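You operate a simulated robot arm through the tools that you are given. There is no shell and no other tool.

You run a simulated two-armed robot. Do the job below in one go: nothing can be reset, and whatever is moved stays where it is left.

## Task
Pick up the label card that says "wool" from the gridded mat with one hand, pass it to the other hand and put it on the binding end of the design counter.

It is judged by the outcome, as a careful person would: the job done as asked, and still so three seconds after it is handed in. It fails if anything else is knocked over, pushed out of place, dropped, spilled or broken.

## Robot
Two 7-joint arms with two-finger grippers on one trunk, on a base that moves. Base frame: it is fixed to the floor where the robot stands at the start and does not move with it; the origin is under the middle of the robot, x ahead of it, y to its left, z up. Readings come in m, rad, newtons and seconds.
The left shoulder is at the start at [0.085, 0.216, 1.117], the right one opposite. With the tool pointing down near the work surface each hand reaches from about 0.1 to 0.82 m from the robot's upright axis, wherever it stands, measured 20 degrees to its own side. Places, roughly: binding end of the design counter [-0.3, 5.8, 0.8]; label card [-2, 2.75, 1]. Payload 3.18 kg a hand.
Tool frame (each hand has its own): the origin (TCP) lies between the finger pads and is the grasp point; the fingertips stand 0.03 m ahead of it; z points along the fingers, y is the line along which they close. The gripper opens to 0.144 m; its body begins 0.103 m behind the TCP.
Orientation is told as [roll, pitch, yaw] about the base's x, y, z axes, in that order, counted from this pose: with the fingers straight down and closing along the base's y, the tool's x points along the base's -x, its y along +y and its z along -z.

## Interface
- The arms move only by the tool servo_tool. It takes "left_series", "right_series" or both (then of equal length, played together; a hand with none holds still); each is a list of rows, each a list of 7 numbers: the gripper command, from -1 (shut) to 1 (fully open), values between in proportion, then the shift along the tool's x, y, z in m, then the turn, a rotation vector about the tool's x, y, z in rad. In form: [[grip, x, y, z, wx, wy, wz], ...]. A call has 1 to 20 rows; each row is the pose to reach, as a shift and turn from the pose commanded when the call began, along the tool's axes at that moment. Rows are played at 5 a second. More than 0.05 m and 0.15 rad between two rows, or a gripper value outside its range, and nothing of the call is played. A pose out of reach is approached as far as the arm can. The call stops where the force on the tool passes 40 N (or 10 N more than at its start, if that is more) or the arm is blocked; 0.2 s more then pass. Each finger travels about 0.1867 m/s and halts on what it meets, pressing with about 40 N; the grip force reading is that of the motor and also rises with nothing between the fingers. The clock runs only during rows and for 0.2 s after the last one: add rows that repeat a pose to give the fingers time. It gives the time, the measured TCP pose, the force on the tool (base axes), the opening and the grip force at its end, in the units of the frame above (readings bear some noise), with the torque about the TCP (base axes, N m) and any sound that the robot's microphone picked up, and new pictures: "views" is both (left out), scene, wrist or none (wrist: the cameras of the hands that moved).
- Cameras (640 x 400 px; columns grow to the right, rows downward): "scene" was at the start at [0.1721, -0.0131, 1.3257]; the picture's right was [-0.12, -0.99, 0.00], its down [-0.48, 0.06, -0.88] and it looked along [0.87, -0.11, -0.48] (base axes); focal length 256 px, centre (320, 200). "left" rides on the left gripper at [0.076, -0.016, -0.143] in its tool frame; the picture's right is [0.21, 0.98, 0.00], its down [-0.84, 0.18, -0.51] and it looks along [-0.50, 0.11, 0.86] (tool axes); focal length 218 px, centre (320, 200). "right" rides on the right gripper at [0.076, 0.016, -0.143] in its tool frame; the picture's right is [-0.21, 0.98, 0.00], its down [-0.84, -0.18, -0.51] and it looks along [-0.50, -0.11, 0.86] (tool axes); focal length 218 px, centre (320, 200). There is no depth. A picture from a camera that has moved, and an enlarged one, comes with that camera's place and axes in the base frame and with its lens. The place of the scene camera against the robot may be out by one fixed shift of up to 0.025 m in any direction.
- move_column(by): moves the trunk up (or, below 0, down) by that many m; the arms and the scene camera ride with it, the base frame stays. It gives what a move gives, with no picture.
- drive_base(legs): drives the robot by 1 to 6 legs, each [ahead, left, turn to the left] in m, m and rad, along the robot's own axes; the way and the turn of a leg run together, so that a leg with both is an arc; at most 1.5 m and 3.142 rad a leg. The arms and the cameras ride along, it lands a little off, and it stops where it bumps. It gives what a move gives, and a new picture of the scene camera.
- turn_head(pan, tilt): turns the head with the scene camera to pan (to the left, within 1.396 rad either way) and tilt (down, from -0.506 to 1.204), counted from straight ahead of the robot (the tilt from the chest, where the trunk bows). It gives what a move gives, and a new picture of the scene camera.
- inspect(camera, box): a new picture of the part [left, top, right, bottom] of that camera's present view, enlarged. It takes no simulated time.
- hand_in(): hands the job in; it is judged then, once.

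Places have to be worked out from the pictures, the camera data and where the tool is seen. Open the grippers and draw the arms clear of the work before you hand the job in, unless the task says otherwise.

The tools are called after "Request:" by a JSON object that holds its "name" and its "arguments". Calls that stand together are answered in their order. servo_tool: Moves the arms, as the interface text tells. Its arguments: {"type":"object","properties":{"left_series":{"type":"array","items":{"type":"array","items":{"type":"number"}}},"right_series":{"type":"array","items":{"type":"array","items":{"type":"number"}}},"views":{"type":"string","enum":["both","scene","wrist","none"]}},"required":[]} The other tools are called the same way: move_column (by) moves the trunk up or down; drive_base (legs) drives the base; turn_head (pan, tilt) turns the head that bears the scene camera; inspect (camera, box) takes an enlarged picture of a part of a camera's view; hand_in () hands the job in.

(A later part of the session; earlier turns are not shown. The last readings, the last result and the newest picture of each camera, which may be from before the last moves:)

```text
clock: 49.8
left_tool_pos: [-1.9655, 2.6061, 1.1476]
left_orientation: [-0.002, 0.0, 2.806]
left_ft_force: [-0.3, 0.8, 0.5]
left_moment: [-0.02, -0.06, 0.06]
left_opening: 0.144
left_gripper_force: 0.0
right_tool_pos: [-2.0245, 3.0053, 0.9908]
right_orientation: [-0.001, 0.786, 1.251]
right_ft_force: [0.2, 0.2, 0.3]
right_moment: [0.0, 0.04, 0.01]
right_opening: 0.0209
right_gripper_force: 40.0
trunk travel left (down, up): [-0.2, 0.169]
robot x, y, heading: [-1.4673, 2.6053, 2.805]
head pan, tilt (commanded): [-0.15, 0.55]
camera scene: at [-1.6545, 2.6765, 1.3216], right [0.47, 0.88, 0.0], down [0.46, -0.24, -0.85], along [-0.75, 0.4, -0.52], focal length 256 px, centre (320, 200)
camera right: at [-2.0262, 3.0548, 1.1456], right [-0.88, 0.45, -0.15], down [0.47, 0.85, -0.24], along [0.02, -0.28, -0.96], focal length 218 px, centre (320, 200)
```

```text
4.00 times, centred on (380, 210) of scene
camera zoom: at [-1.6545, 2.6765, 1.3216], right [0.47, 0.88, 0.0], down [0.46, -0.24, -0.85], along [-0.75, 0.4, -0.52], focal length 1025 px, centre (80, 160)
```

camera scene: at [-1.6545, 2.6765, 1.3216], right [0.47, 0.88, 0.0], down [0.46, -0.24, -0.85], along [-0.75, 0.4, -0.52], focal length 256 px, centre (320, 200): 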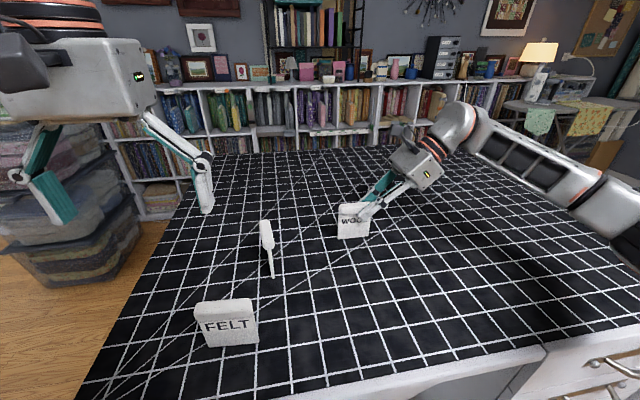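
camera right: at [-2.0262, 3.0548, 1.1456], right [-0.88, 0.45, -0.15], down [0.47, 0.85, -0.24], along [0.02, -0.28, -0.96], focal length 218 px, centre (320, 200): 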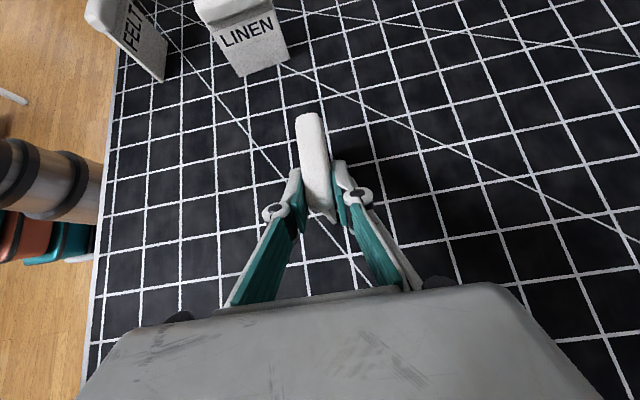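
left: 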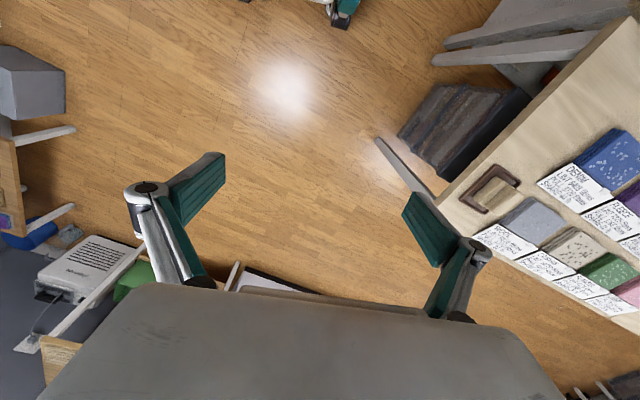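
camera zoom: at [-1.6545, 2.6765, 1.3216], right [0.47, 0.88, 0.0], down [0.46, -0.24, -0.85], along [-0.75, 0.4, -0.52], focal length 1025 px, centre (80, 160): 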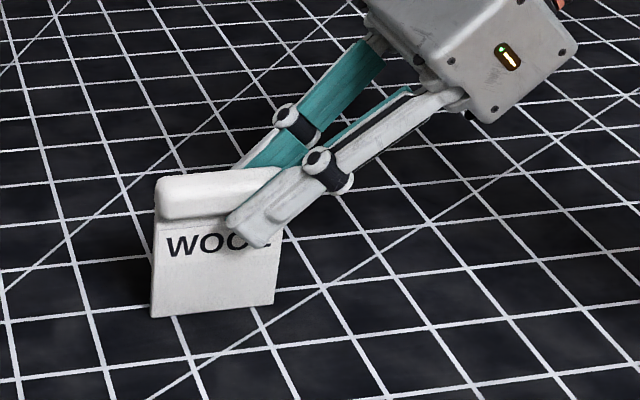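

The card is gripped: opening 0.0209 m at 40 N. I lift it straight up about 0.2 m.

Request:
{"name": "servo_tool", "arguments": {"right_series": [[-1, 0.0141, 0, -0.0141, 0, 0, 0], [-1, 0.0354, 0, -0.0353, 0, 0, 0], [-1, 0.0637, 0, -0.0636, 0, 0, 0], [-1, 0.092, 0, -0.0919, 0, 0, 0], [-1, 0.12, 0, -0.12, 0, 0, 0], [-1, 0.1485, 0, -0.1484, 0, 0, 0], [-1, 0.1485, 0, -0.1484, 0, 0, 0]], "views": "both"}}

```text
clock: 51.4
left_tool_pos: [-1.9655, 2.6074, 1.1459]
left_orientation: [0.0, 0.002, 2.807]
left_ft_force: [-0.1, -0.4, -1.2]
left_moment: [-0.02, -0.02, 0.03]
left_opening: 0.144
left_gripper_force: 0.0
right_tool_pos: [-2.024, 3.0051, 1.2037]
right_orientation: [-0.002, 0.784, 1.249]
right_ft_force: [0.4, -0.3, 0.7]
right_moment: [-0.03, -0.04, 0.03]
right_opening: 0.0209
right_gripper_force: 39.8
trunk travel left (down, up): [-0.2, 0.169]
robot x, y, heading: [-1.4697, 2.6006, 2.8]
head pan, tilt (commanded): [-0.15, 0.55]
camera scene: at [-1.6551, 2.6772, 1.3212], right [0.47, 0.88, 0.0], down [0.46, -0.25, -0.85], along [-0.75, 0.4, -0.52], focal length 256 px, centre (320, 200)
camera right: at [-2.0251, 3.055, 1.3576], right [-0.88, 0.45, -0.15], down [0.47, 0.85, -0.24], along [0.02, -0.28, -0.96], focal length 218 px, centre (320, 200)
```

scene: 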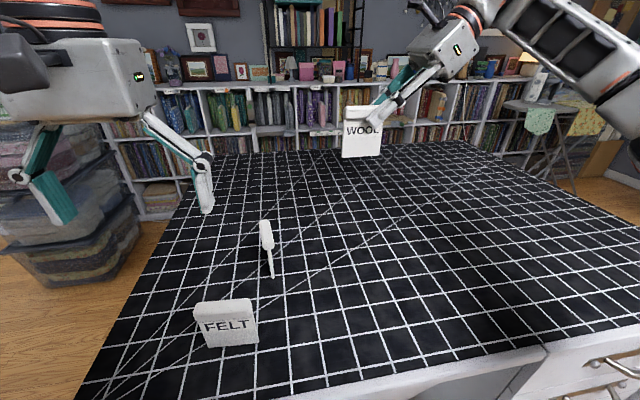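
right: 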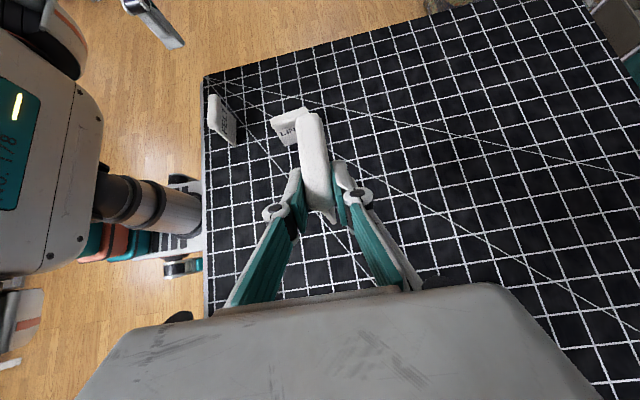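

The card is held firmly and lifted clear. Now I turn the left hand a quarter turn (yaw +1.585) so that it closes along the same axis; the right hand holds still.

Request:
{"name": "servo_tool", "arguments": {"left_series": [[1, 0, 0, -0.005, 0, 0, -0.1441], [1, 0, 0, -0.01, 0, 0, -0.2882], [1, 0, 0, -0.015, 0, 0, -0.4323], [1, 0, 0, -0.02, 0, 0, -0.5764], [1, 0, 0, -0.025, 0, 0, -0.7205], [1, 0, 0, -0.03, 0, 0, -0.8646], [1, 0, 0, -0.035, 0, 0, -1.0087], [1, 0, 0, -0.04, 0, 0, -1.1528], [1, 0, 0, -0.045, 0, 0, -1.2969], [1, 0, 0, -0.05, 0, 0, -1.441], [1, 0, 0, -0.05, 0, 0, -1.585]], "views": "scene"}}

```text
clock: 53.8
left_tool_pos: [-1.9671, 2.6072, 1.1958]
left_orientation: [0.0, 0.0, -1.89]
left_ft_force: [-0.1, -0.1, 0.0]
left_moment: [-0.01, 0.02, 0.02]
left_opening: 0.1442
left_gripper_force: 0.0
right_tool_pos: [-2.0247, 3.004, 1.2038]
right_orientation: [0.0, 0.785, 1.251]
right_ft_force: [-0.5, -0.1, -0.7]
right_moment: [-0.02, 0.01, 0.02]
right_opening: 0.0205
right_gripper_force: 40.0
trunk travel left (down, up): [-0.2, 0.169]
robot x, y, heading: [-1.4699, 2.6025, 2.803]
head pan, tilt (commanded): [-0.15, 0.55]
camera scene: at [-1.6546, 2.6765, 1.3215], right [0.47, 0.88, 0.0], down [0.46, -0.24, -0.85], along [-0.75, 0.4, -0.52], focal length 256 px, centre (320, 200)
```

scene: 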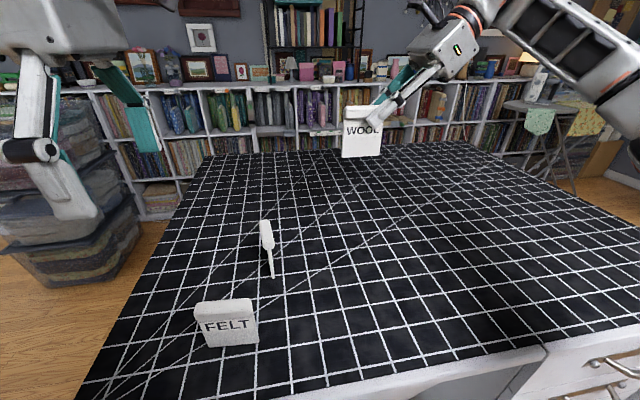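

The left hand is turned (yaw 4.393). Now I tilt it 45° so its fingers point down-right, the body leaning left.

Request:
{"name": "servo_tool", "arguments": {"left_series": [[1, 0, 0, 0, 0, 0.131, 0], [1, 0, 0, 0, 0, 0.262, 0], [1, 0, 0, 0, 0, 0.393, 0], [1, 0, 0, 0, 0, 0.524, 0], [1, 0, 0, 0, 0, 0.655, 0], [1, 0, 0, 0, 0, 0.785, 0]], "views": "both"}}

```text
clock: 55.1
left_tool_pos: [-1.9662, 2.6068, 1.196]
left_orientation: [-0.001, 0.789, -1.892]
left_ft_force: [-0.3, -0.2, 0.1]
left_moment: [0.01, 0.0, 0.01]
left_opening: 0.144
left_gripper_force: 0.1
right_tool_pos: [-2.0239, 3.0046, 1.2049]
right_orientation: [0.0, 0.785, 1.251]
right_ft_force: [0.3, 0.5, 0.6]
right_moment: [0.0, 0.0, -0.01]
right_opening: 0.0205
right_gripper_force: 40.8
trunk travel left (down, up): [-0.2, 0.169]
robot x, y, heading: [-1.4703, 2.6065, 2.808]
head pan, tilt (commanded): [-0.15, 0.55]
camera scene: at [-1.655, 2.6759, 1.3215], right [0.47, 0.88, 0.0], down [0.46, -0.24, -0.85], along [-0.75, 0.4, -0.52], focal length 256 px, centre (320, 200)
camera left: at [-1.9973, 2.5668, 1.3493], right [0.97, -0.17, 0.15], down [-0.13, -0.96, -0.24], along [0.18, 0.21, -0.96], focal length 218 px, centre (320, 200)
```

scene: 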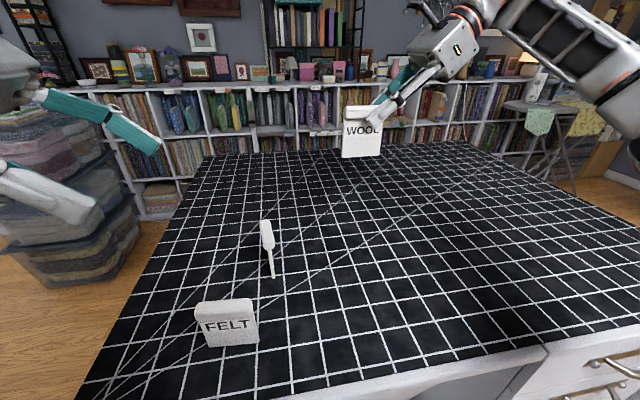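
left: 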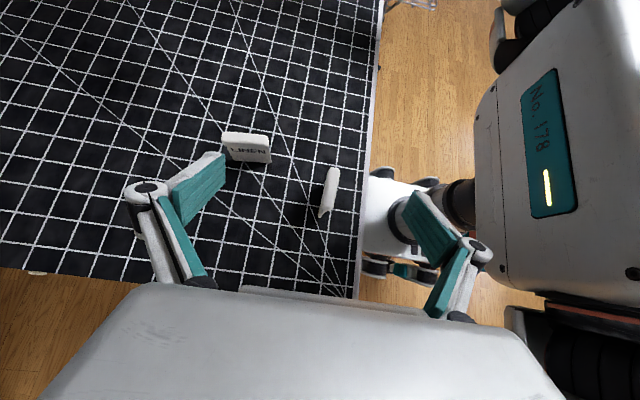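

Both hands are tilted as planned. I bring the card in the right hand to the middle in front of the robot (about 0.52 m ahead), a little higher, leaving about 0.1 m to the left hand.

Request:
{"name": "servo_tool", "arguments": {"right_series": [[-1, 0.0245, -0.0221, 0.015, 0, 0, 0], [-1, 0.0489, -0.0443, 0.03, 0, 0, 0], [-1, 0.0734, -0.0664, 0.045, 0, 0, 0], [-1, 0.0979, -0.0886, 0.06, 0, 0, 0], [-1, 0.1223, -0.1107, 0.0751, 0, 0, 0], [-1, 0.1468, -0.1329, 0.0901, 0, 0, 0], [-1, 0.1468, -0.1329, 0.0901, 0, 0, 0]], "views": "both"}}

Request:
{"name": "inspect", "arguments": {"camera": "left", "box": [0, 0, 640, 400]}}

```text
clock: 56.8
left_tool_pos: [-1.9661, 2.608, 1.195]
left_orientation: [-0.001, 0.785, -1.892]
left_ft_force: [-0.3, -0.5, 0.1]
left_moment: [0.02, 0.01, -0.01]
left_opening: 0.144
left_gripper_force: 0.1
right_tool_pos: [-1.9531, 2.8051, 1.2431]
right_orientation: [0.0, 0.786, 1.251]
right_ft_force: [-0.8, 0.1, -1.1]
right_moment: [0.01, -0.01, 0.0]
right_opening: 0.0208
right_gripper_force: 40.6
trunk travel left (down, up): [-0.2, 0.169]
robot x, y, heading: [-1.4734, 2.6063, 2.808]
head pan, tilt (commanded): [-0.15, 0.55]
camera scene: at [-1.6547, 2.6771, 1.3214], right [0.47, 0.88, 0.0], down [0.46, -0.25, -0.85], along [-0.75, 0.4, -0.52], focal length 256 px, centre (320, 200)
camera right: at [-1.9537, 2.8548, 1.3969], right [-0.88, 0.45, -0.15], down [0.47, 0.85, -0.24], along [0.02, -0.28, -0.96], focal length 218 px, centre (320, 200)
```

scene: 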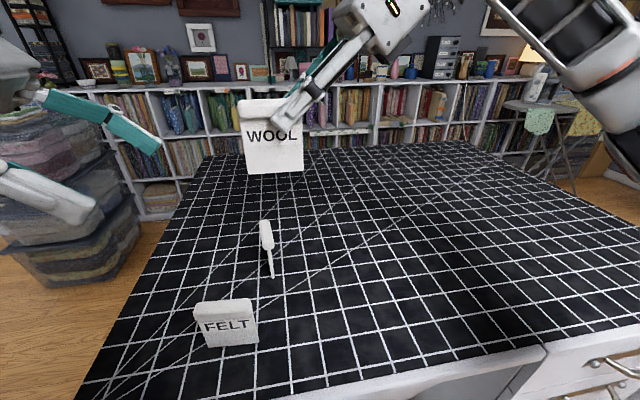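
right: 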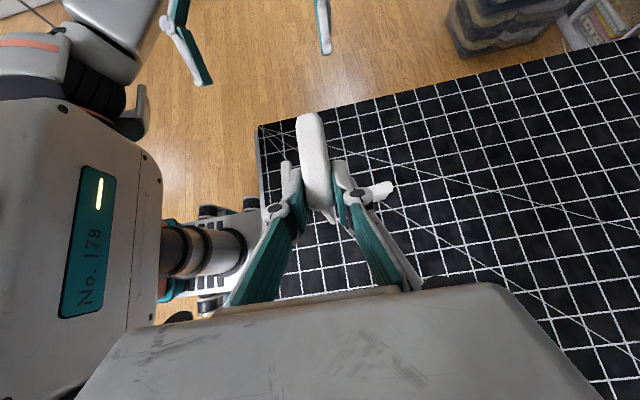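

```text
1.00 times, centred on (320, 200) of left (not enlarged: the box is as wide or as high as the picture)
camera zoom: at [-1.997, 2.5686, 1.3492], right [0.97, -0.17, 0.15], down [-0.13, -0.96, -0.24], along [0.18, 0.21, -0.96], focal length 218 px, centre (320, 200)
```

zoom: 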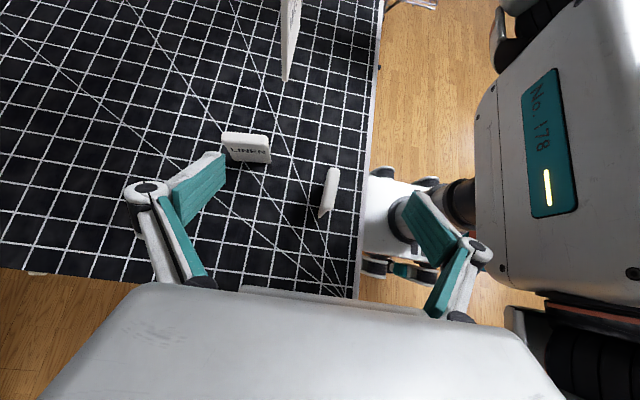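

The card is held upright in the right hand; its left edge appears in the left wrist picture. I enlarge both to fix where the card's corners are.

Request:
{"name": "inspect", "arguments": {"camera": "left", "box": [240, 0, 368, 100]}}

Request:
{"name": "inspect", "arguments": {"camera": "scene", "box": [216, 80, 344, 190]}}

Request:
{"name": "inspect", "arguments": {"camera": "right", "box": [240, 90, 420, 240]}}

```text
4.00 times, centred on (304, 50) of left
camera zoom: at [-1.997, 2.5686, 1.3492], right [0.97, -0.17, 0.15], down [-0.13, -0.96, -0.24], along [0.18, 0.21, -0.96], focal length 873 px, centre (384, 800)
```

zoom: 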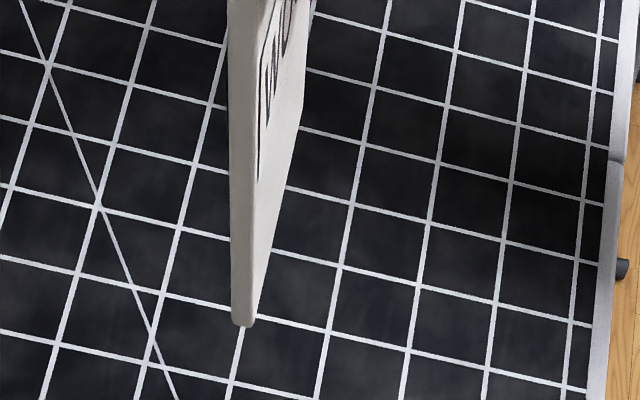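

```text
3.64 times, centred on (280, 135) of scene
camera zoom: at [-1.6547, 2.6771, 1.3214], right [0.47, 0.88, 0.0], down [0.46, -0.25, -0.85], along [-0.75, 0.4, -0.52], focal length 932 px, centre (466, 436)
```

zoom: 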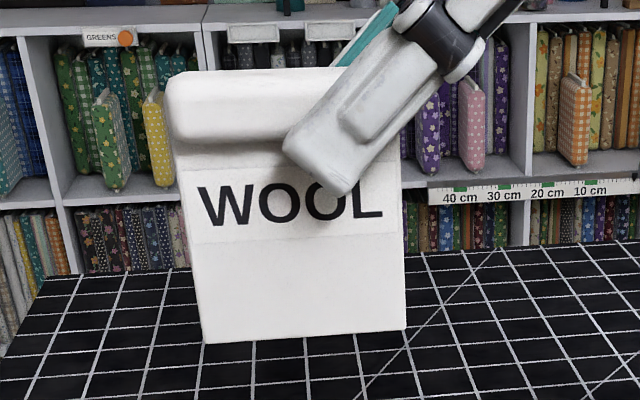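

```text
2.67 times, centred on (330, 165) of right
camera zoom: at [-1.9537, 2.8548, 1.3969], right [-0.88, 0.45, -0.15], down [0.47, 0.85, -0.24], along [0.02, -0.28, -0.96], focal length 582 px, centre (293, 293)
```

zoom: 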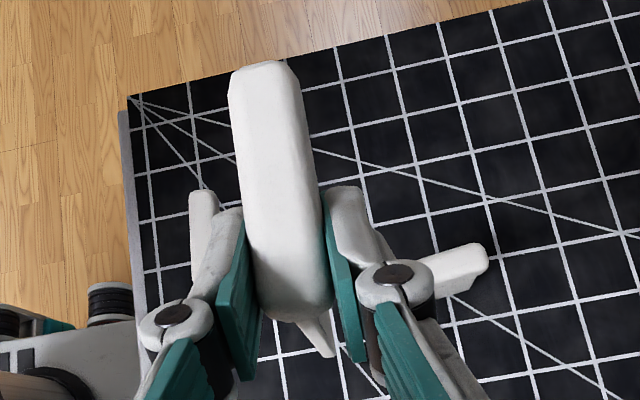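

The card's bottom-left corner lies about 0.06 m left and 0.09 m below the right TCP. I move the left hand to a stand-off pose 0.10 m back along its own approach line, in the card's plane.

Request:
{"name": "servo_tool", "arguments": {"left_series": [[1, 0.023, -0.0125, -0.01, 0, 0, 0], [1, 0.046, -0.025, -0.02, 0, 0, 0], [1, 0.069, -0.0375, -0.015, 0, 0, 0], [1, 0.09, -0.0498, -0.0066, 0, 0, 0], [1, 0.09, -0.0498, -0.0066, 0, 0, 0]], "views": "both"}}

Request:
{"name": "inspect", "arguments": {"camera": "left", "box": [240, 80, 400, 200]}}

```text
clock: 58.0
left_tool_pos: [-1.9931, 2.6784, 1.2652]
left_orientation: [0.0, 0.788, -1.891]
left_ft_force: [0.5, -0.6, -0.5]
left_moment: [0.01, -0.02, 0.02]
left_opening: 0.1438
left_gripper_force: 0.0
right_tool_pos: [-1.9523, 2.8044, 1.2419]
right_orientation: [0.0, 0.785, 1.251]
right_ft_force: [0.8, 0.5, -0.1]
right_moment: [0.02, 0.01, 0.01]
right_opening: 0.0207
right_gripper_force: 40.2
trunk travel left (down, up): [-0.2, 0.169]
robot x, y, heading: [-1.4699, 2.606, 2.807]
head pan, tilt (commanded): [-0.15, 0.55]
camera scene: at [-1.6546, 2.676, 1.3216], right [0.47, 0.88, 0.0], down [0.46, -0.24, -0.85], along [-0.75, 0.4, -0.52], focal length 256 px, centre (320, 200)
camera left: at [-2.0243, 2.639, 1.4195], right [0.97, -0.17, 0.15], down [-0.13, -0.96, -0.24], along [0.18, 0.21, -0.96], focal length 218 px, centre (320, 200)
```

scene: 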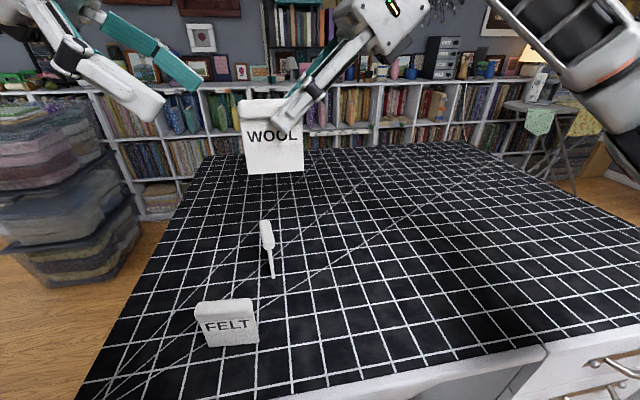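
left: 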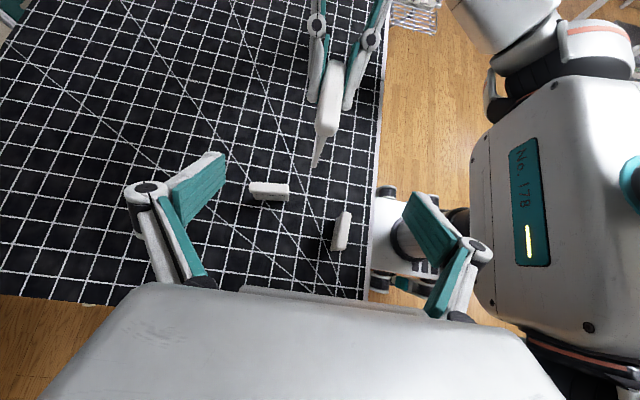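

```text
3.33 times, centred on (320, 140) of left
camera zoom: at [-2.0243, 2.639, 1.4195], right [0.97, -0.17, 0.15], down [-0.13, -0.96, -0.24], along [0.18, 0.21, -0.96], focal length 728 px, centre (320, 400)
```

zoom: 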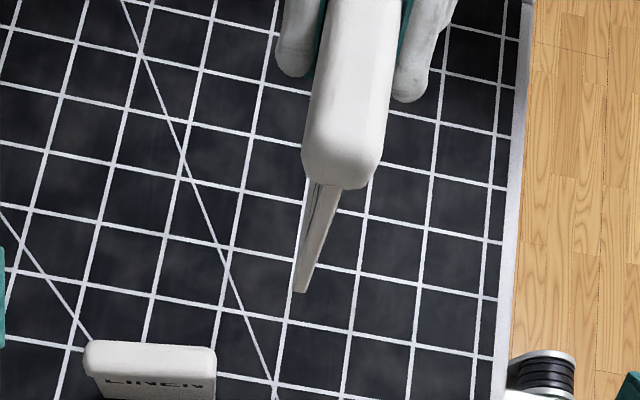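

The corner sits exactly where predicted (314, 167), so the left hand is in the card's plane. I advance the left hand 0.10 m along its approach, fingers open, straddling the lower left of the plate.

Request:
{"name": "servo_tool", "arguments": {"left_series": [[1, 0, 0, 0.033, 0, 0, 0], [1, 0, 0, 0.067, 0, 0, 0], [1, 0, 0, 0.1, 0, 0, 0], [1, 0, 0, 0.1, 0, 0, 0]], "views": "both"}}

Request:
{"name": "inspect", "arguments": {"camera": "left", "box": [224, 100, 416, 260]}}

Request:
{"name": "inspect", "arguments": {"camera": "scene", "box": [150, 60, 374, 200]}}

```text
clock: 59.0
left_tool_pos: [-1.9735, 2.745, 1.1931]
left_orientation: [-0.001, 0.788, -1.891]
left_ft_force: [0.9, 0.2, 0.5]
left_moment: [0.03, 0.02, 0.03]
left_opening: 0.1437
left_gripper_force: 0.1
right_tool_pos: [-1.9534, 2.8048, 1.243]
right_orientation: [0.002, 0.786, 1.25]
right_ft_force: [0.3, -0.2, -0.6]
right_moment: [0.03, -0.03, -0.03]
right_opening: 0.0207
right_gripper_force: 39.8
trunk travel left (down, up): [-0.2, 0.169]
robot x, y, heading: [-1.4679, 2.604, 2.802]
head pan, tilt (commanded): [-0.15, 0.55]
camera scene: at [-1.6542, 2.6761, 1.3217], right [0.47, 0.88, 0.0], down [0.46, -0.24, -0.85], along [-0.75, 0.4, -0.52], focal length 256 px, centre (320, 200)
camera left: at [-2.0038, 2.7055, 1.3473], right [0.97, -0.17, 0.15], down [-0.13, -0.96, -0.24], along [0.18, 0.21, -0.96], focal length 218 px, centre (320, 200)
```

scene: 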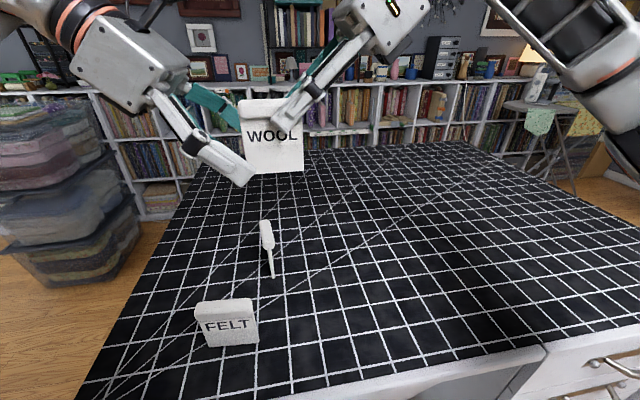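
left: 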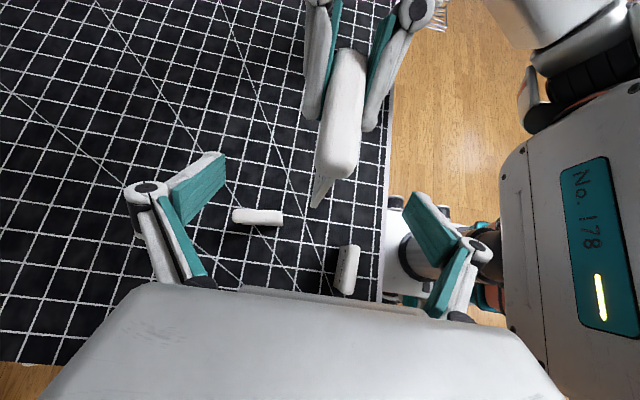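

```text
2.50 times, centred on (320, 180) of left
camera zoom: at [-2.0038, 2.7055, 1.3473], right [0.97, -0.17, 0.15], down [-0.13, -0.96, -0.24], along [0.18, 0.21, -0.96], focal length 546 px, centre (320, 250)
```

zoom: 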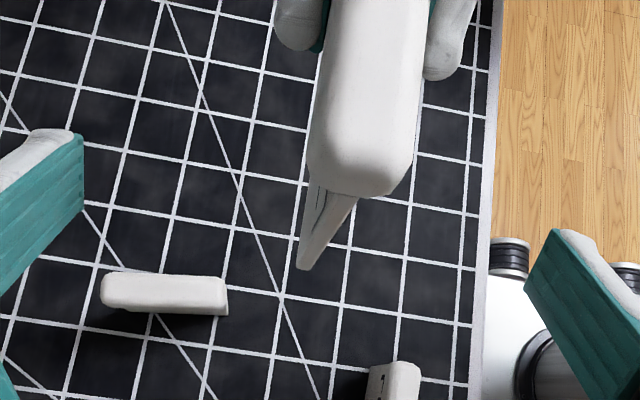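

```text
2.86 times, centred on (262, 130) of scene
camera zoom: at [-1.6542, 2.6761, 1.3217], right [0.47, 0.88, 0.0], down [0.46, -0.24, -0.85], along [-0.75, 0.4, -0.52], focal length 732 px, centre (486, 400)
```

zoom: 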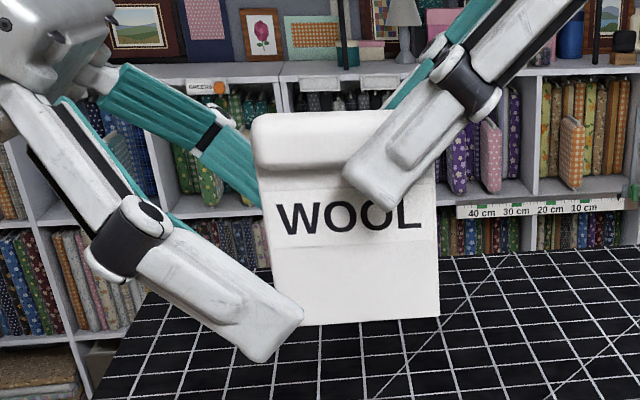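

The corner is at (313, 207), matching the planned (312, 208). I close the left fingers partway to check their place against the ridge before gripping.

Request:
{"name": "servo_tool", "arguments": {"left_series": [[0.3, 0, 0, 0, 0, 0, 0], [-0.3, 0, 0, 0, 0, 0, 0], [-0.4, 0, 0, 0, 0, 0, 0]], "views": "none"}}

Request:
{"name": "inspect", "arguments": {"camera": "left", "box": [224, 100, 416, 260]}}

Request:
{"name": "inspect", "arguments": {"camera": "scene", "box": [150, 60, 374, 200]}}

```text
clock: 59.8
left_tool_pos: [-1.9739, 2.7451, 1.1942]
left_orientation: [-0.001, 0.786, -1.894]
left_ft_force: [-0.2, 0.3, 0.3]
left_moment: [0.01, -0.01, -0.01]
left_opening: 0.0434
left_gripper_force: 0.0
right_tool_pos: [-1.9512, 2.8044, 1.2421]
right_orientation: [-0.002, 0.785, 1.248]
right_ft_force: [-0.5, 0.6, 0.0]
right_moment: [0.05, -0.02, -0.03]
right_opening: 0.0206
right_gripper_force: 39.9
trunk travel left (down, up): [-0.2, 0.169]
robot x, y, heading: [-1.4722, 2.6059, 2.806]
head pan, tilt (commanded): [-0.15, 0.55]
```

```text
2.50 times, centred on (320, 180) of left
camera zoom: at [-2.0044, 2.7058, 1.3471], right [0.97, -0.17, 0.15], down [-0.13, -0.96, -0.24], along [0.18, 0.21, -0.96], focal length 546 px, centre (320, 250)
```

zoom: 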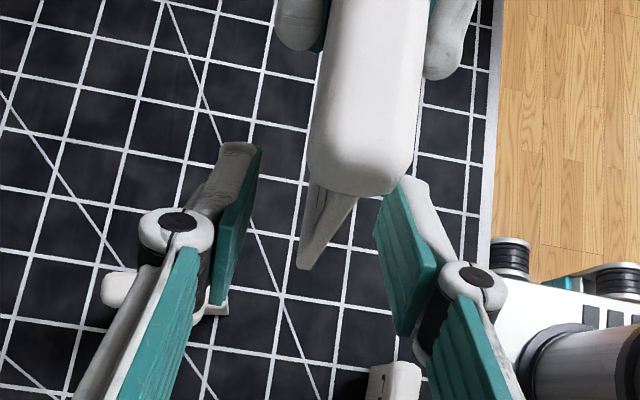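

```text
2.86 times, centred on (262, 130) of scene
camera zoom: at [-1.6545, 2.6765, 1.3216], right [0.47, 0.88, 0.0], down [0.46, -0.24, -0.85], along [-0.75, 0.4, -0.52], focal length 732 px, centre (486, 400)
```

zoom: 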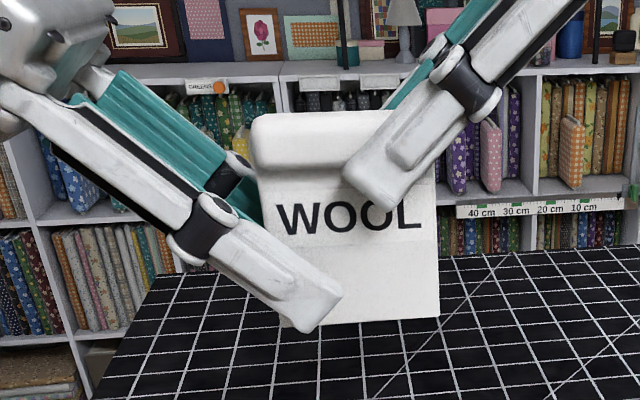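

The left pads are clear of the ridge and lie across the lower-left plate. I close the left gripper on the plate while the right keeps holding.

Request:
{"name": "servo_tool", "arguments": {"left_series": [[-0.7, 0, 0, 0, 0, 0, 0], [-0.9, 0, 0, 0, 0, 0, 0], [-1, 0, 0, 0, 0, 0, 0], [-1, 0, 0, 0, 0, 0, 0], [-1, 0, 0, 0, 0, 0, 0]], "views": "none"}}

Request:
{"name": "inspect", "arguments": {"camera": "left", "box": [224, 100, 416, 260]}}

Request:
{"name": "inspect", "arguments": {"camera": "scene", "box": [150, 60, 374, 200]}}

```text
clock: 61.0
left_tool_pos: [-1.9729, 2.7448, 1.1935]
left_orientation: [0.0, 0.786, -1.892]
left_ft_force: [1.8, 1.0, -0.8]
left_moment: [0.02, 0.06, -0.1]
left_opening: 0.006
left_gripper_force: 36.2
right_tool_pos: [-1.9546, 2.8045, 1.2431]
right_orientation: [-0.001, 0.785, 1.25]
right_ft_force: [-1.0, -0.2, 0.3]
right_moment: [-0.05, 0.04, -0.02]
right_opening: 0.0206
right_gripper_force: 40.3
trunk travel left (down, up): [-0.2, 0.169]
robot x, y, heading: [-1.4721, 2.6049, 2.801]
head pan, tilt (commanded): [-0.15, 0.55]
```

```text
2.50 times, centred on (320, 180) of left
camera zoom: at [-2.0043, 2.7059, 1.3471], right [0.97, -0.17, 0.15], down [-0.13, -0.96, -0.24], along [0.18, 0.21, -0.96], focal length 546 px, centre (320, 250)
```

zoom: 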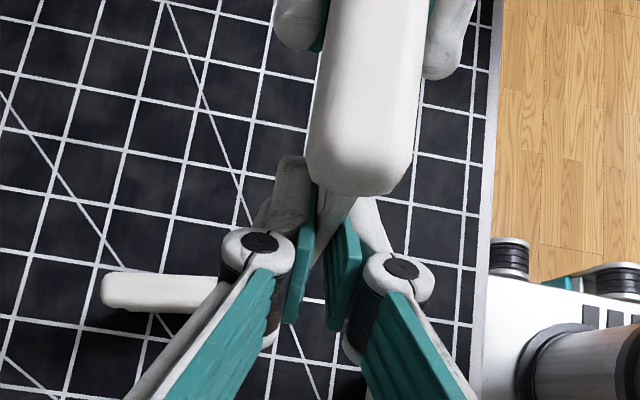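

```text
2.86 times, centred on (262, 130) of scene
camera zoom: at [-1.6545, 2.6765, 1.3216], right [0.47, 0.88, 0.0], down [0.46, -0.24, -0.85], along [-0.75, 0.4, -0.52], focal length 732 px, centre (486, 400)
```

zoom: 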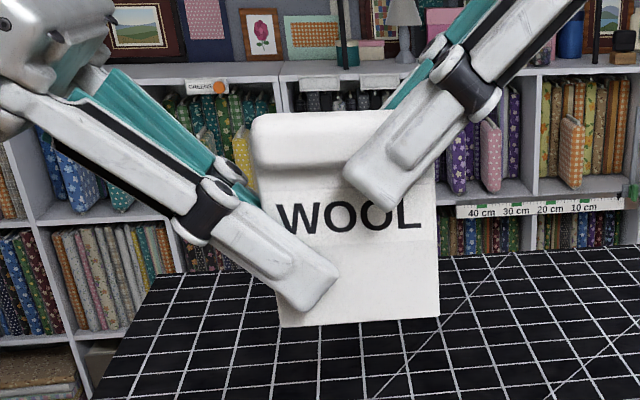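

Left opening reads 0.006 m with the grip force built up, so both hands hold the card. I hold for a moment, then open the right gripper only.

Request:
{"name": "servo_tool", "arguments": {"left_series": [[-1, 0, 0, 0, 0, 0, 0], [-1, 0, 0, 0, 0, 0, 0], [-1, 0, 0, 0, 0, 0, 0], [-1, 0, 0, 0, 0, 0, 0], [-1, 0, 0, 0, 0, 0, 0], [-1, 0, 0, 0, 0, 0, 0]], "right_series": [[-1, 0, 0, 0, 0, 0, 0], [-1, 0, 0, 0, 0, 0, 0], [-0.6, 0, 0, 0, 0, 0, 0], [-0.2, 0, 0, 0, 0, 0, 0], [0.2, 0, 0, 0, 0, 0, 0], [0.2, 0, 0, 0, 0, 0, 0]], "views": "both"}}

```text
clock: 62.4
left_tool_pos: [-1.9731, 2.7457, 1.1943]
left_orientation: [0.002, 0.785, -1.893]
left_ft_force: [0.2, -0.1, -0.3]
left_moment: [-0.01, 0.01, 0.0]
left_opening: 0.0061
left_gripper_force: 36.4
right_tool_pos: [-1.9526, 2.8039, 1.2416]
right_orientation: [0.002, 0.786, 1.25]
right_ft_force: [-0.7, -0.1, -0.3]
right_moment: [0.0, -0.01, 0.01]
right_opening: 0.0862
right_gripper_force: 0.1
trunk travel left (down, up): [-0.2, 0.169]
robot x, y, heading: [-1.4734, 2.6042, 2.804]
head pan, tilt (commanded): [-0.15, 0.55]
camera scene: at [-1.6545, 2.6765, 1.3216], right [0.47, 0.88, 0.0], down [0.46, -0.24, -0.85], along [-0.75, 0.4, -0.52], focal length 256 px, centre (320, 200)
camera right: at [-1.9537, 2.8545, 1.397], right [-0.88, 0.45, -0.15], down [0.47, 0.85, -0.24], along [0.02, -0.28, -0.96], focal length 218 px, centre (320, 200)
camera left: at [-2.0044, 2.7058, 1.3471], right [0.97, -0.17, 0.15], down [-0.13, -0.96, -0.24], along [0.18, 0.21, -0.96], focal length 218 px, centre (320, 200)
```

scene: 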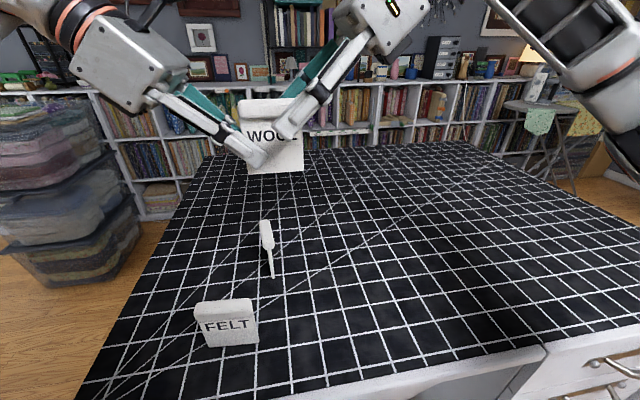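
right: 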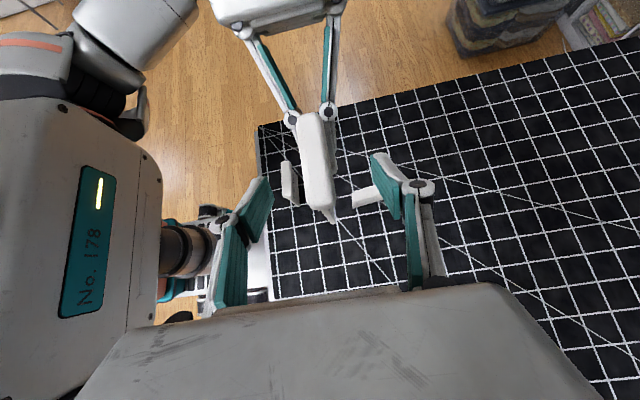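
left: 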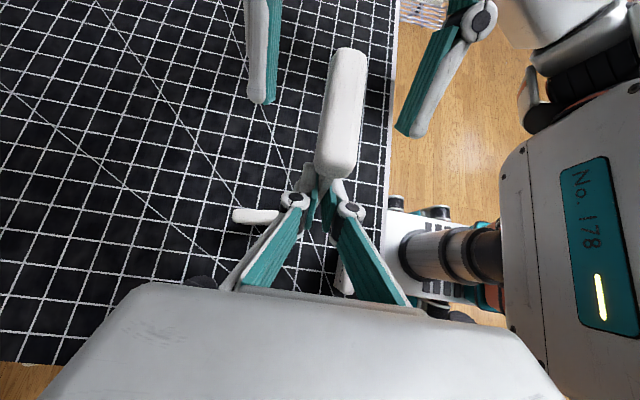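

The left hand now holds the card alone. I withdraw the right hand 0.2 m back along its axis.

Request:
{"name": "servo_tool", "arguments": {"right_series": [[0.2, 0, 0, -0.03, 0, 0, 0], [0.2, 0, 0, -0.07, 0, 0, 0], [0.2, 0, 0, -0.11, 0, 0, 0], [0.2, 0, 0, -0.15, 0, 0, 0], [0.2, 0, 0, -0.18, 0, 0, 0]], "views": "scene"}}

```text
clock: 63.5
left_tool_pos: [-1.9732, 2.7454, 1.1932]
left_orientation: [-0.001, 0.784, -1.892]
left_ft_force: [1.1, -0.3, -0.5]
left_moment: [-0.01, 0.01, 0.05]
left_opening: 0.006
left_gripper_force: 35.9
right_tool_pos: [-1.9129, 2.925, 1.3674]
right_orientation: [0.0, 0.786, 1.25]
right_ft_force: [0.2, 0.1, 0.6]
right_moment: [-0.01, 0.0, 0.01]
right_opening: 0.0863
right_gripper_force: 0.0
trunk travel left (down, up): [-0.2, 0.169]
robot x, y, heading: [-1.4686, 2.6026, 2.808]
head pan, tilt (commanded): [-0.15, 0.55]
camera scene: at [-1.654, 2.6766, 1.3217], right [0.47, 0.88, 0.0], down [0.46, -0.24, -0.85], along [-0.75, 0.4, -0.52], focal length 256 px, centre (320, 200)
```

scene: 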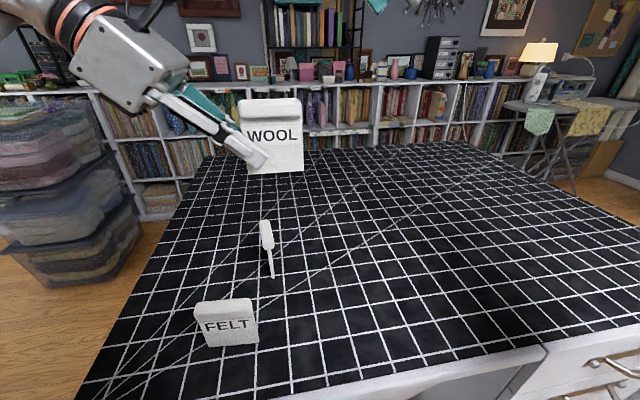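

The card is firmly in the left hand and upright. I back away from the mat table 0.45 m and turn right toward the rear counter, then look.

Request:
{"name": "drive_base", "arguments": {"legs": [[-0.45, 0, 0]]}}

Request:
{"name": "turn_head", "arguments": {"pan": -1.3, "tilt": 0.35}}

```text
clock: 66.3
left_tool_pos: [-1.5476, 2.5954, 1.1937]
left_orientation: [-0.002, 0.785, -1.889]
left_ft_force: [0.2, -0.1, 0.6]
left_moment: [-0.01, 0.04, 0.03]
left_opening: 0.0059
left_gripper_force: 35.8
right_tool_pos: [-1.4886, 2.7749, 1.3678]
right_orientation: [-0.002, 0.785, 1.25]
right_ft_force: [0.0, -0.9, 0.1]
right_moment: [0.03, 0.0, -0.02]
right_opening: 0.0864
right_gripper_force: 0.1
trunk travel left (down, up): [-0.2, 0.169]
robot x, y, heading: [-1.0416, 2.4541, 2.802]
head pan, tilt (commanded): [-0.15, 0.55]
camera scene: at [-1.2284, 2.527, 1.3215], right [0.47, 0.88, 0.0], down [0.46, -0.24, -0.85], along [-0.75, 0.4, -0.52], focal length 256 px, centre (320, 200)
```

scene: 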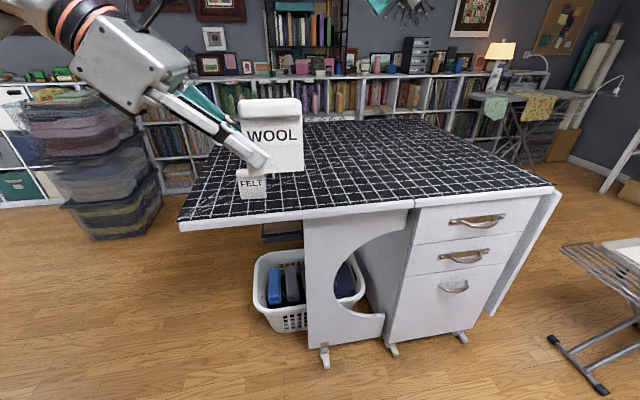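

```text
clock: 67.7
left_tool_pos: [-1.5477, 2.5958, 1.1944]
left_orientation: [-0.001, 0.786, -1.891]
left_ft_force: [-0.3, -0.2, -0.4]
left_moment: [-0.01, 0.02, 0.0]
left_opening: 0.0058
left_gripper_force: 36.1
right_tool_pos: [-1.4887, 2.7751, 1.3666]
right_orientation: [0.0, 0.785, 1.251]
right_ft_force: [0.1, -0.6, -0.8]
right_moment: [0.0, -0.02, -0.02]
right_opening: 0.0865
right_gripper_force: 0.0
trunk travel left (down, up): [-0.2, 0.169]
robot x, y, heading: [-1.0417, 2.4553, 2.805]
head pan, tilt (commanded): [-1.3, 0.351]
camera scene: at [-1.1433, 2.578, 1.3398], right [1.0, -0.07, 0.0], down [-0.02, -0.34, -0.94], along [0.06, 0.94, -0.34], focal length 256 px, centre (320, 200)
```

scene: 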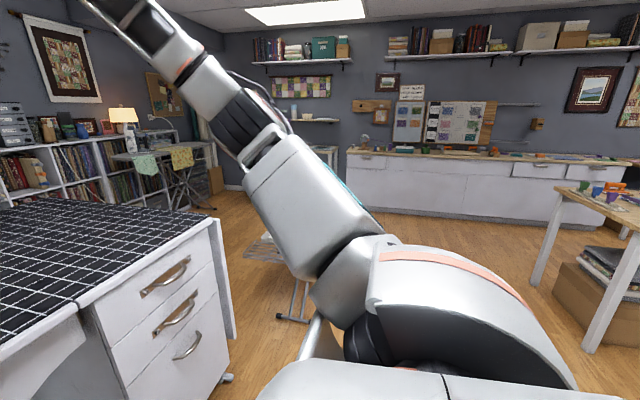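

The rear counter runs along the back wall with a wooden top. I enlarge its left part to see what lies where.

Request:
{"name": "inspect", "arguments": {"camera": "scene", "box": [330, 70, 490, 170]}}

Request:
{"name": "inspect", "arguments": {"camera": "scene", "box": [480, 90, 640, 190]}}

```text
4.00 times, centred on (410, 120) of scene
camera zoom: at [-1.1433, 2.578, 1.3398], right [1.0, -0.07, 0.0], down [-0.02, -0.34, -0.94], along [0.06, 0.94, -0.34], focal length 1025 px, centre (-40, 520)
```

zoom: 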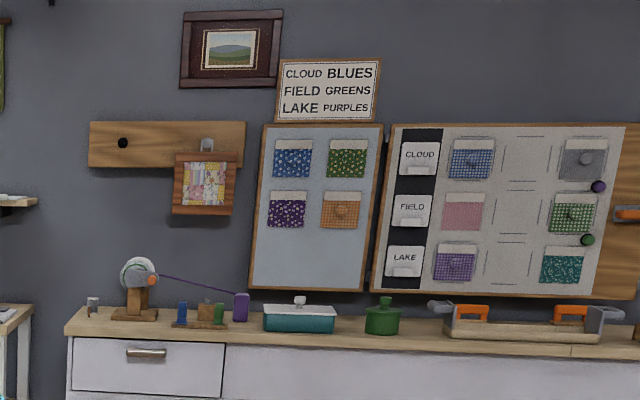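

```text
4.00 times, centred on (560, 140) of scene
camera zoom: at [-1.1433, 2.578, 1.3398], right [1.0, -0.07, 0.0], down [-0.02, -0.34, -0.94], along [0.06, 0.94, -0.34], focal length 1025 px, centre (-640, 440)
```

zoom: 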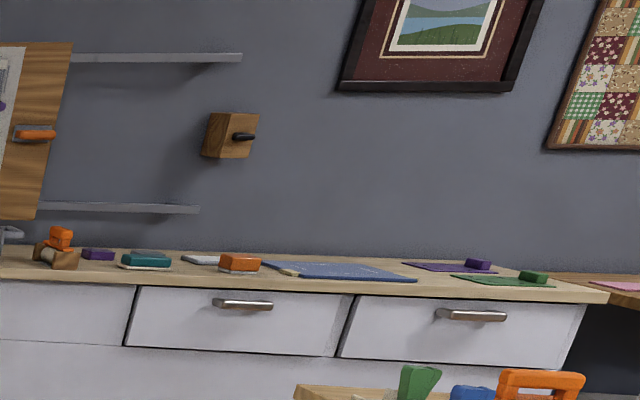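

The binding reel and clips mark the left end of the rear counter, whose front edge runs from about (-0.6, 5.75) at top height ≈0.79. First I straighten the right hand and draw it back, so that it is out of the way.

Request:
{"name": "servo_tool", "arguments": {"right_series": [[0.2, 0, 0, 0, 0, -0.131, 0], [0.2, 0, 0, 0, 0, -0.262, 0], [0.2, 0, 0, 0, 0, -0.393, 0], [0.2, 0, 0, 0, 0, -0.524, 0], [0.2, 0, 0, 0, 0, -0.655, 0], [0.2, 0, 0, 0, 0, -0.785, 0]], "views": "none"}}

Request:
{"name": "servo_tool", "arguments": {"right_series": [[0.2, -0.02, -0.025, 0.02, 0, 0, -0.1], [0.2, -0.04, -0.05, 0.04, 0, 0, -0.2], [0.2, -0.06, -0.075, 0.06, 0, 0, -0.3], [0.2, -0.08, -0.1, 0.08, 0, 0, -0.4], [0.2, -0.1, -0.125, 0.1, 0, 0, -0.5], [0.2, -0.12, -0.15, 0.12, 0, 0, -0.6], [0.2, -0.13, -0.17, 0.14, 0, 0, -0.7]], "views": "none"}}

Request:
{"name": "turn_head", "arguments": {"pan": -0.3, "tilt": 0.4}}

```text
clock: 69.0
left_tool_pos: [-1.5488, 2.5924, 1.1946]
left_orientation: [-0.002, 0.789, -1.89]
left_ft_force: [0.4, 0.3, -0.2]
left_moment: [0.02, 0.0, 0.01]
left_opening: 0.0061
left_gripper_force: 35.6
right_tool_pos: [-1.4878, 2.7717, 1.3689]
right_orientation: [0.005, -0.003, 1.253]
right_ft_force: [0.3, 0.0, 0.1]
right_moment: [0.1, -0.05, 0.0]
right_opening: 0.0866
right_gripper_force: 0.0
trunk travel left (down, up): [-0.2, 0.169]
robot x, y, heading: [-1.0449, 2.4566, 2.806]
head pan, tilt (commanded): [-1.3, 0.351]
```

```text
clock: 70.7
left_tool_pos: [-1.5475, 2.5966, 1.1929]
left_orientation: [0.003, 0.785, -1.89]
left_ft_force: [-0.2, -0.8, 0.1]
left_moment: [-0.01, -0.03, -0.01]
left_opening: 0.0061
left_gripper_force: 36.0
right_tool_pos: [-1.2874, 2.8476, 1.2281]
right_orientation: [0.001, 0.0, 1.952]
right_ft_force: [-0.4, 0.4, 0.5]
right_moment: [-0.02, 0.02, -0.02]
right_opening: 0.0862
right_gripper_force: 0.1
trunk travel left (down, up): [-0.2, 0.169]
robot x, y, heading: [-1.045, 2.4567, 2.805]
head pan, tilt (commanded): [-1.3, 0.351]
```

```text
clock: 71.9
left_tool_pos: [-1.5472, 2.5962, 1.194]
left_orientation: [-0.002, 0.785, -1.89]
left_ft_force: [0.4, 0.4, 0.2]
left_moment: [-0.06, -0.02, 0.0]
left_opening: 0.0062
left_gripper_force: 36.3
right_tool_pos: [-1.2868, 2.8459, 1.229]
right_orientation: [-0.001, 0.001, 1.952]
right_ft_force: [-0.6, 0.7, 0.2]
right_moment: [0.02, -0.01, 0.0]
right_opening: 0.0864
right_gripper_force: 0.0
trunk travel left (down, up): [-0.2, 0.169]
robot x, y, heading: [-1.0418, 2.456, 2.803]
head pan, tilt (commanded): [-0.3, 0.4]
camera scene: at [-1.2237, 2.5402, 1.3353], right [0.59, 0.8, 0.0], down [0.31, -0.23, -0.92], along [-0.74, 0.55, -0.39], focal length 256 px, centre (320, 200)
```

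scene: 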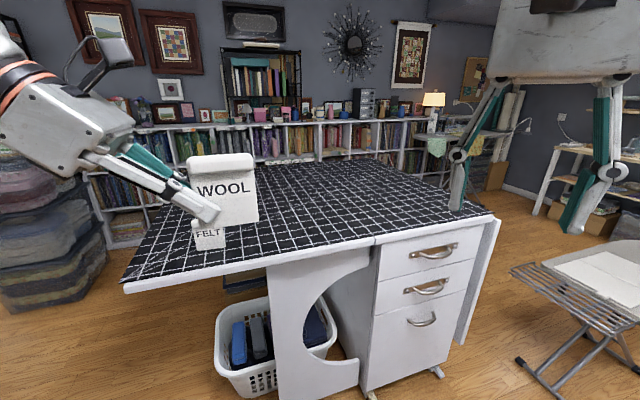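

The path is open except for a small ironing board at about (-1.2, 3.9). I turn in place to face the rear counter (heading ≈1.28) and look ahead.

Request:
{"name": "drive_base", "arguments": {"legs": [[0, 0, -1.52]]}}

Request:
{"name": "turn_head", "arguments": {"pan": 0.0, "tilt": 0.4}}

```text
clock: 76.0
left_tool_pos: [-0.9452, 2.9668, 1.1921]
left_orientation: [-0.001, 0.784, 2.903]
left_ft_force: [-0.3, -0.6, 0.6]
left_moment: [0.03, 0.01, 0.0]
left_opening: 0.0058
left_gripper_force: 36.5
right_tool_pos: [-0.674, 2.7273, 1.2282]
right_orientation: [0.001, 0.001, 0.462]
right_ft_force: [-0.5, 0.5, 0.9]
right_moment: [0.01, 0.02, -0.02]
right_opening: 0.0866
right_gripper_force: 0.1
trunk travel left (down, up): [-0.2, 0.169]
robot x, y, heading: [-1.0441, 2.4537, 1.313]
head pan, tilt (commanded): [-0.3, 0.4]
camera scene: at [-0.9856, 2.6246, 1.3353], right [0.85, -0.53, 0.0], down [-0.21, -0.33, -0.92], along [0.49, 0.78, -0.39], focal length 256 px, centre (320, 200)
```

scene: 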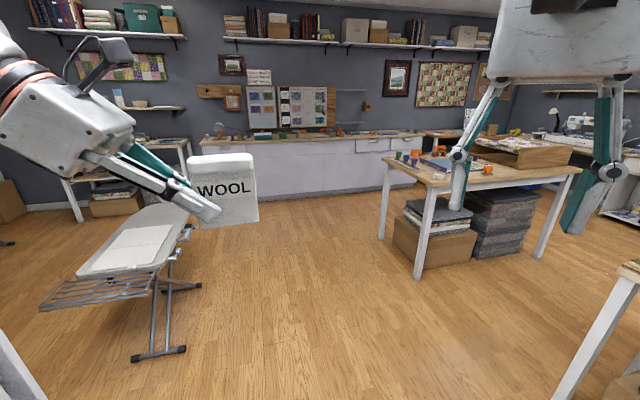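

```text
clock: 76.8
left_tool_pos: [-0.9455, 2.9669, 1.1937]
left_orientation: [0.002, 0.785, 2.905]
left_ft_force: [-0.4, -0.1, -0.9]
left_moment: [0.01, 0.01, 0.01]
left_opening: 0.0061
left_gripper_force: 36.0
right_tool_pos: [-0.676, 2.7278, 1.2281]
right_orientation: [0.002, 0.0, 0.462]
right_ft_force: [0.0, -0.7, 0.2]
right_moment: [-0.02, 0.0, 0.01]
right_opening: 0.0864
right_gripper_force: 0.2
trunk travel left (down, up): [-0.2, 0.169]
robot x, y, heading: [-1.0462, 2.4556, 1.316]
head pan, tilt (commanded): [0.0, 0.4]
camera scene: at [-1.0112, 2.6356, 1.3353], right [0.97, -0.25, 0.0], down [-0.1, -0.38, -0.92], along [0.23, 0.89, -0.39], focal length 256 px, centre (320, 200)
```

scene: 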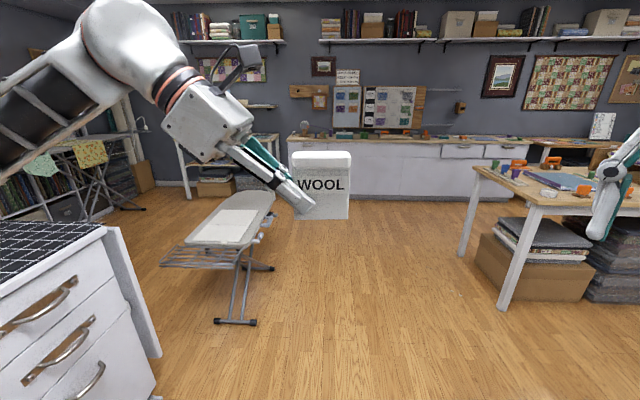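

The aisle between the ironing board (x < -0.85) and the side table (x > 0.45) is open. I drive through it in three straight legs to stand about 0.75 m before the left end of the counter.

Request:
{"name": "drive_base", "arguments": {"legs": [[0.99, -0.153, 0], [0.99, -0.153, 0], [0.53, 0.417, 0]]}}

```text
clock: 90.5
left_tool_pos: [-0.4215, 5.4309, 1.1941]
left_orientation: [0.001, 0.786, 2.889]
left_ft_force: [0.4, -0.1, 0.3]
left_moment: [-0.02, 0.0, -0.05]
left_opening: 0.006
left_gripper_force: 36.3
right_tool_pos: [-0.1555, 5.1873, 1.2277]
right_orientation: [0.0, 0.001, 0.446]
right_ft_force: [-0.3, -0.1, 0.0]
right_moment: [-0.03, -0.04, 0.0]
right_opening: 0.0861
right_gripper_force: 0.0
trunk travel left (down, up): [-0.2, 0.169]
robot x, y, heading: [-0.5261, 4.9204, 1.302]
head pan, tilt (commanded): [0.0, 0.4]
camera scene: at [-0.4923, 5.0995, 1.3353], right [0.96, -0.27, 0.0], down [-0.1, -0.38, -0.92], along [0.25, 0.89, -0.39], focal length 256 px, centre (320, 200)
```

scene: 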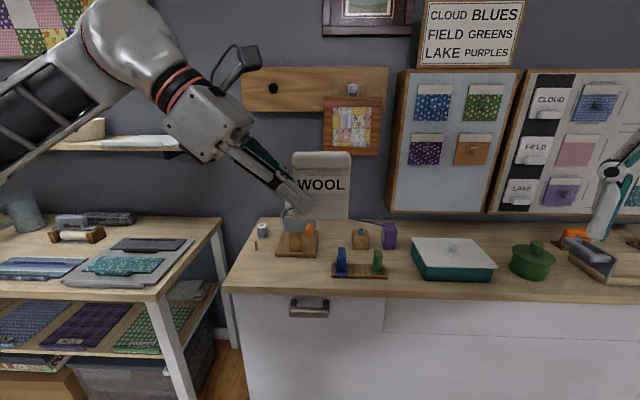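

I'm now before the counter's left (binding) end: a reel stand, purple clamp, clip tray, teal box. Counter top comes out at about z≈0.777. I enlarge the left end to choose a free spot.

Request:
{"name": "inspect", "arguments": {"camera": "scene", "box": [216, 200, 416, 310]}}

Request:
{"name": "inspect", "arguments": {"camera": "left", "box": [0, 0, 640, 400]}}

```text
3.20 times, centred on (316, 255) of scene
camera zoom: at [-0.4923, 5.0995, 1.3353], right [0.96, -0.27, 0.0], down [-0.1, -0.38, -0.92], along [0.25, 0.89, -0.39], focal length 820 px, centre (333, 24)
```

zoom: 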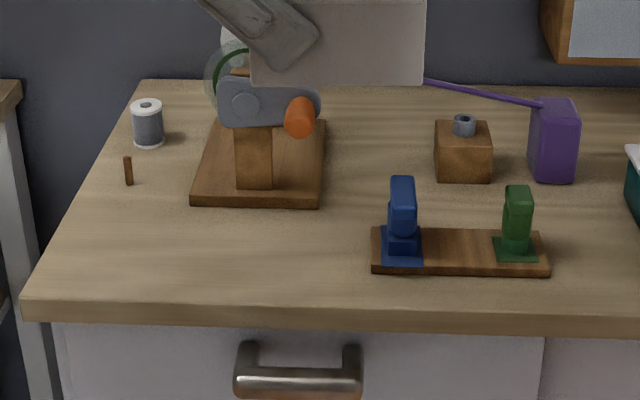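

```text
1.00 times, centred on (320, 200) of left (not enlarged: the box is as wide or as high as the picture)
camera zoom: at [-0.4643, 5.4582, 1.347], right [-0.1, -0.98, 0.15], down [-0.97, 0.07, -0.24], along [0.22, -0.17, -0.96], focal length 218 px, centre (320, 200)
```

zoom: 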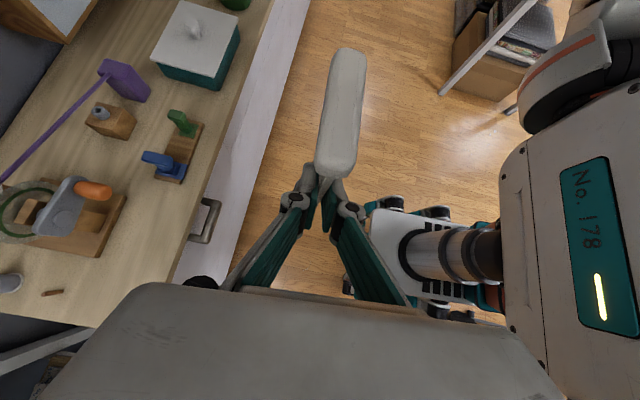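

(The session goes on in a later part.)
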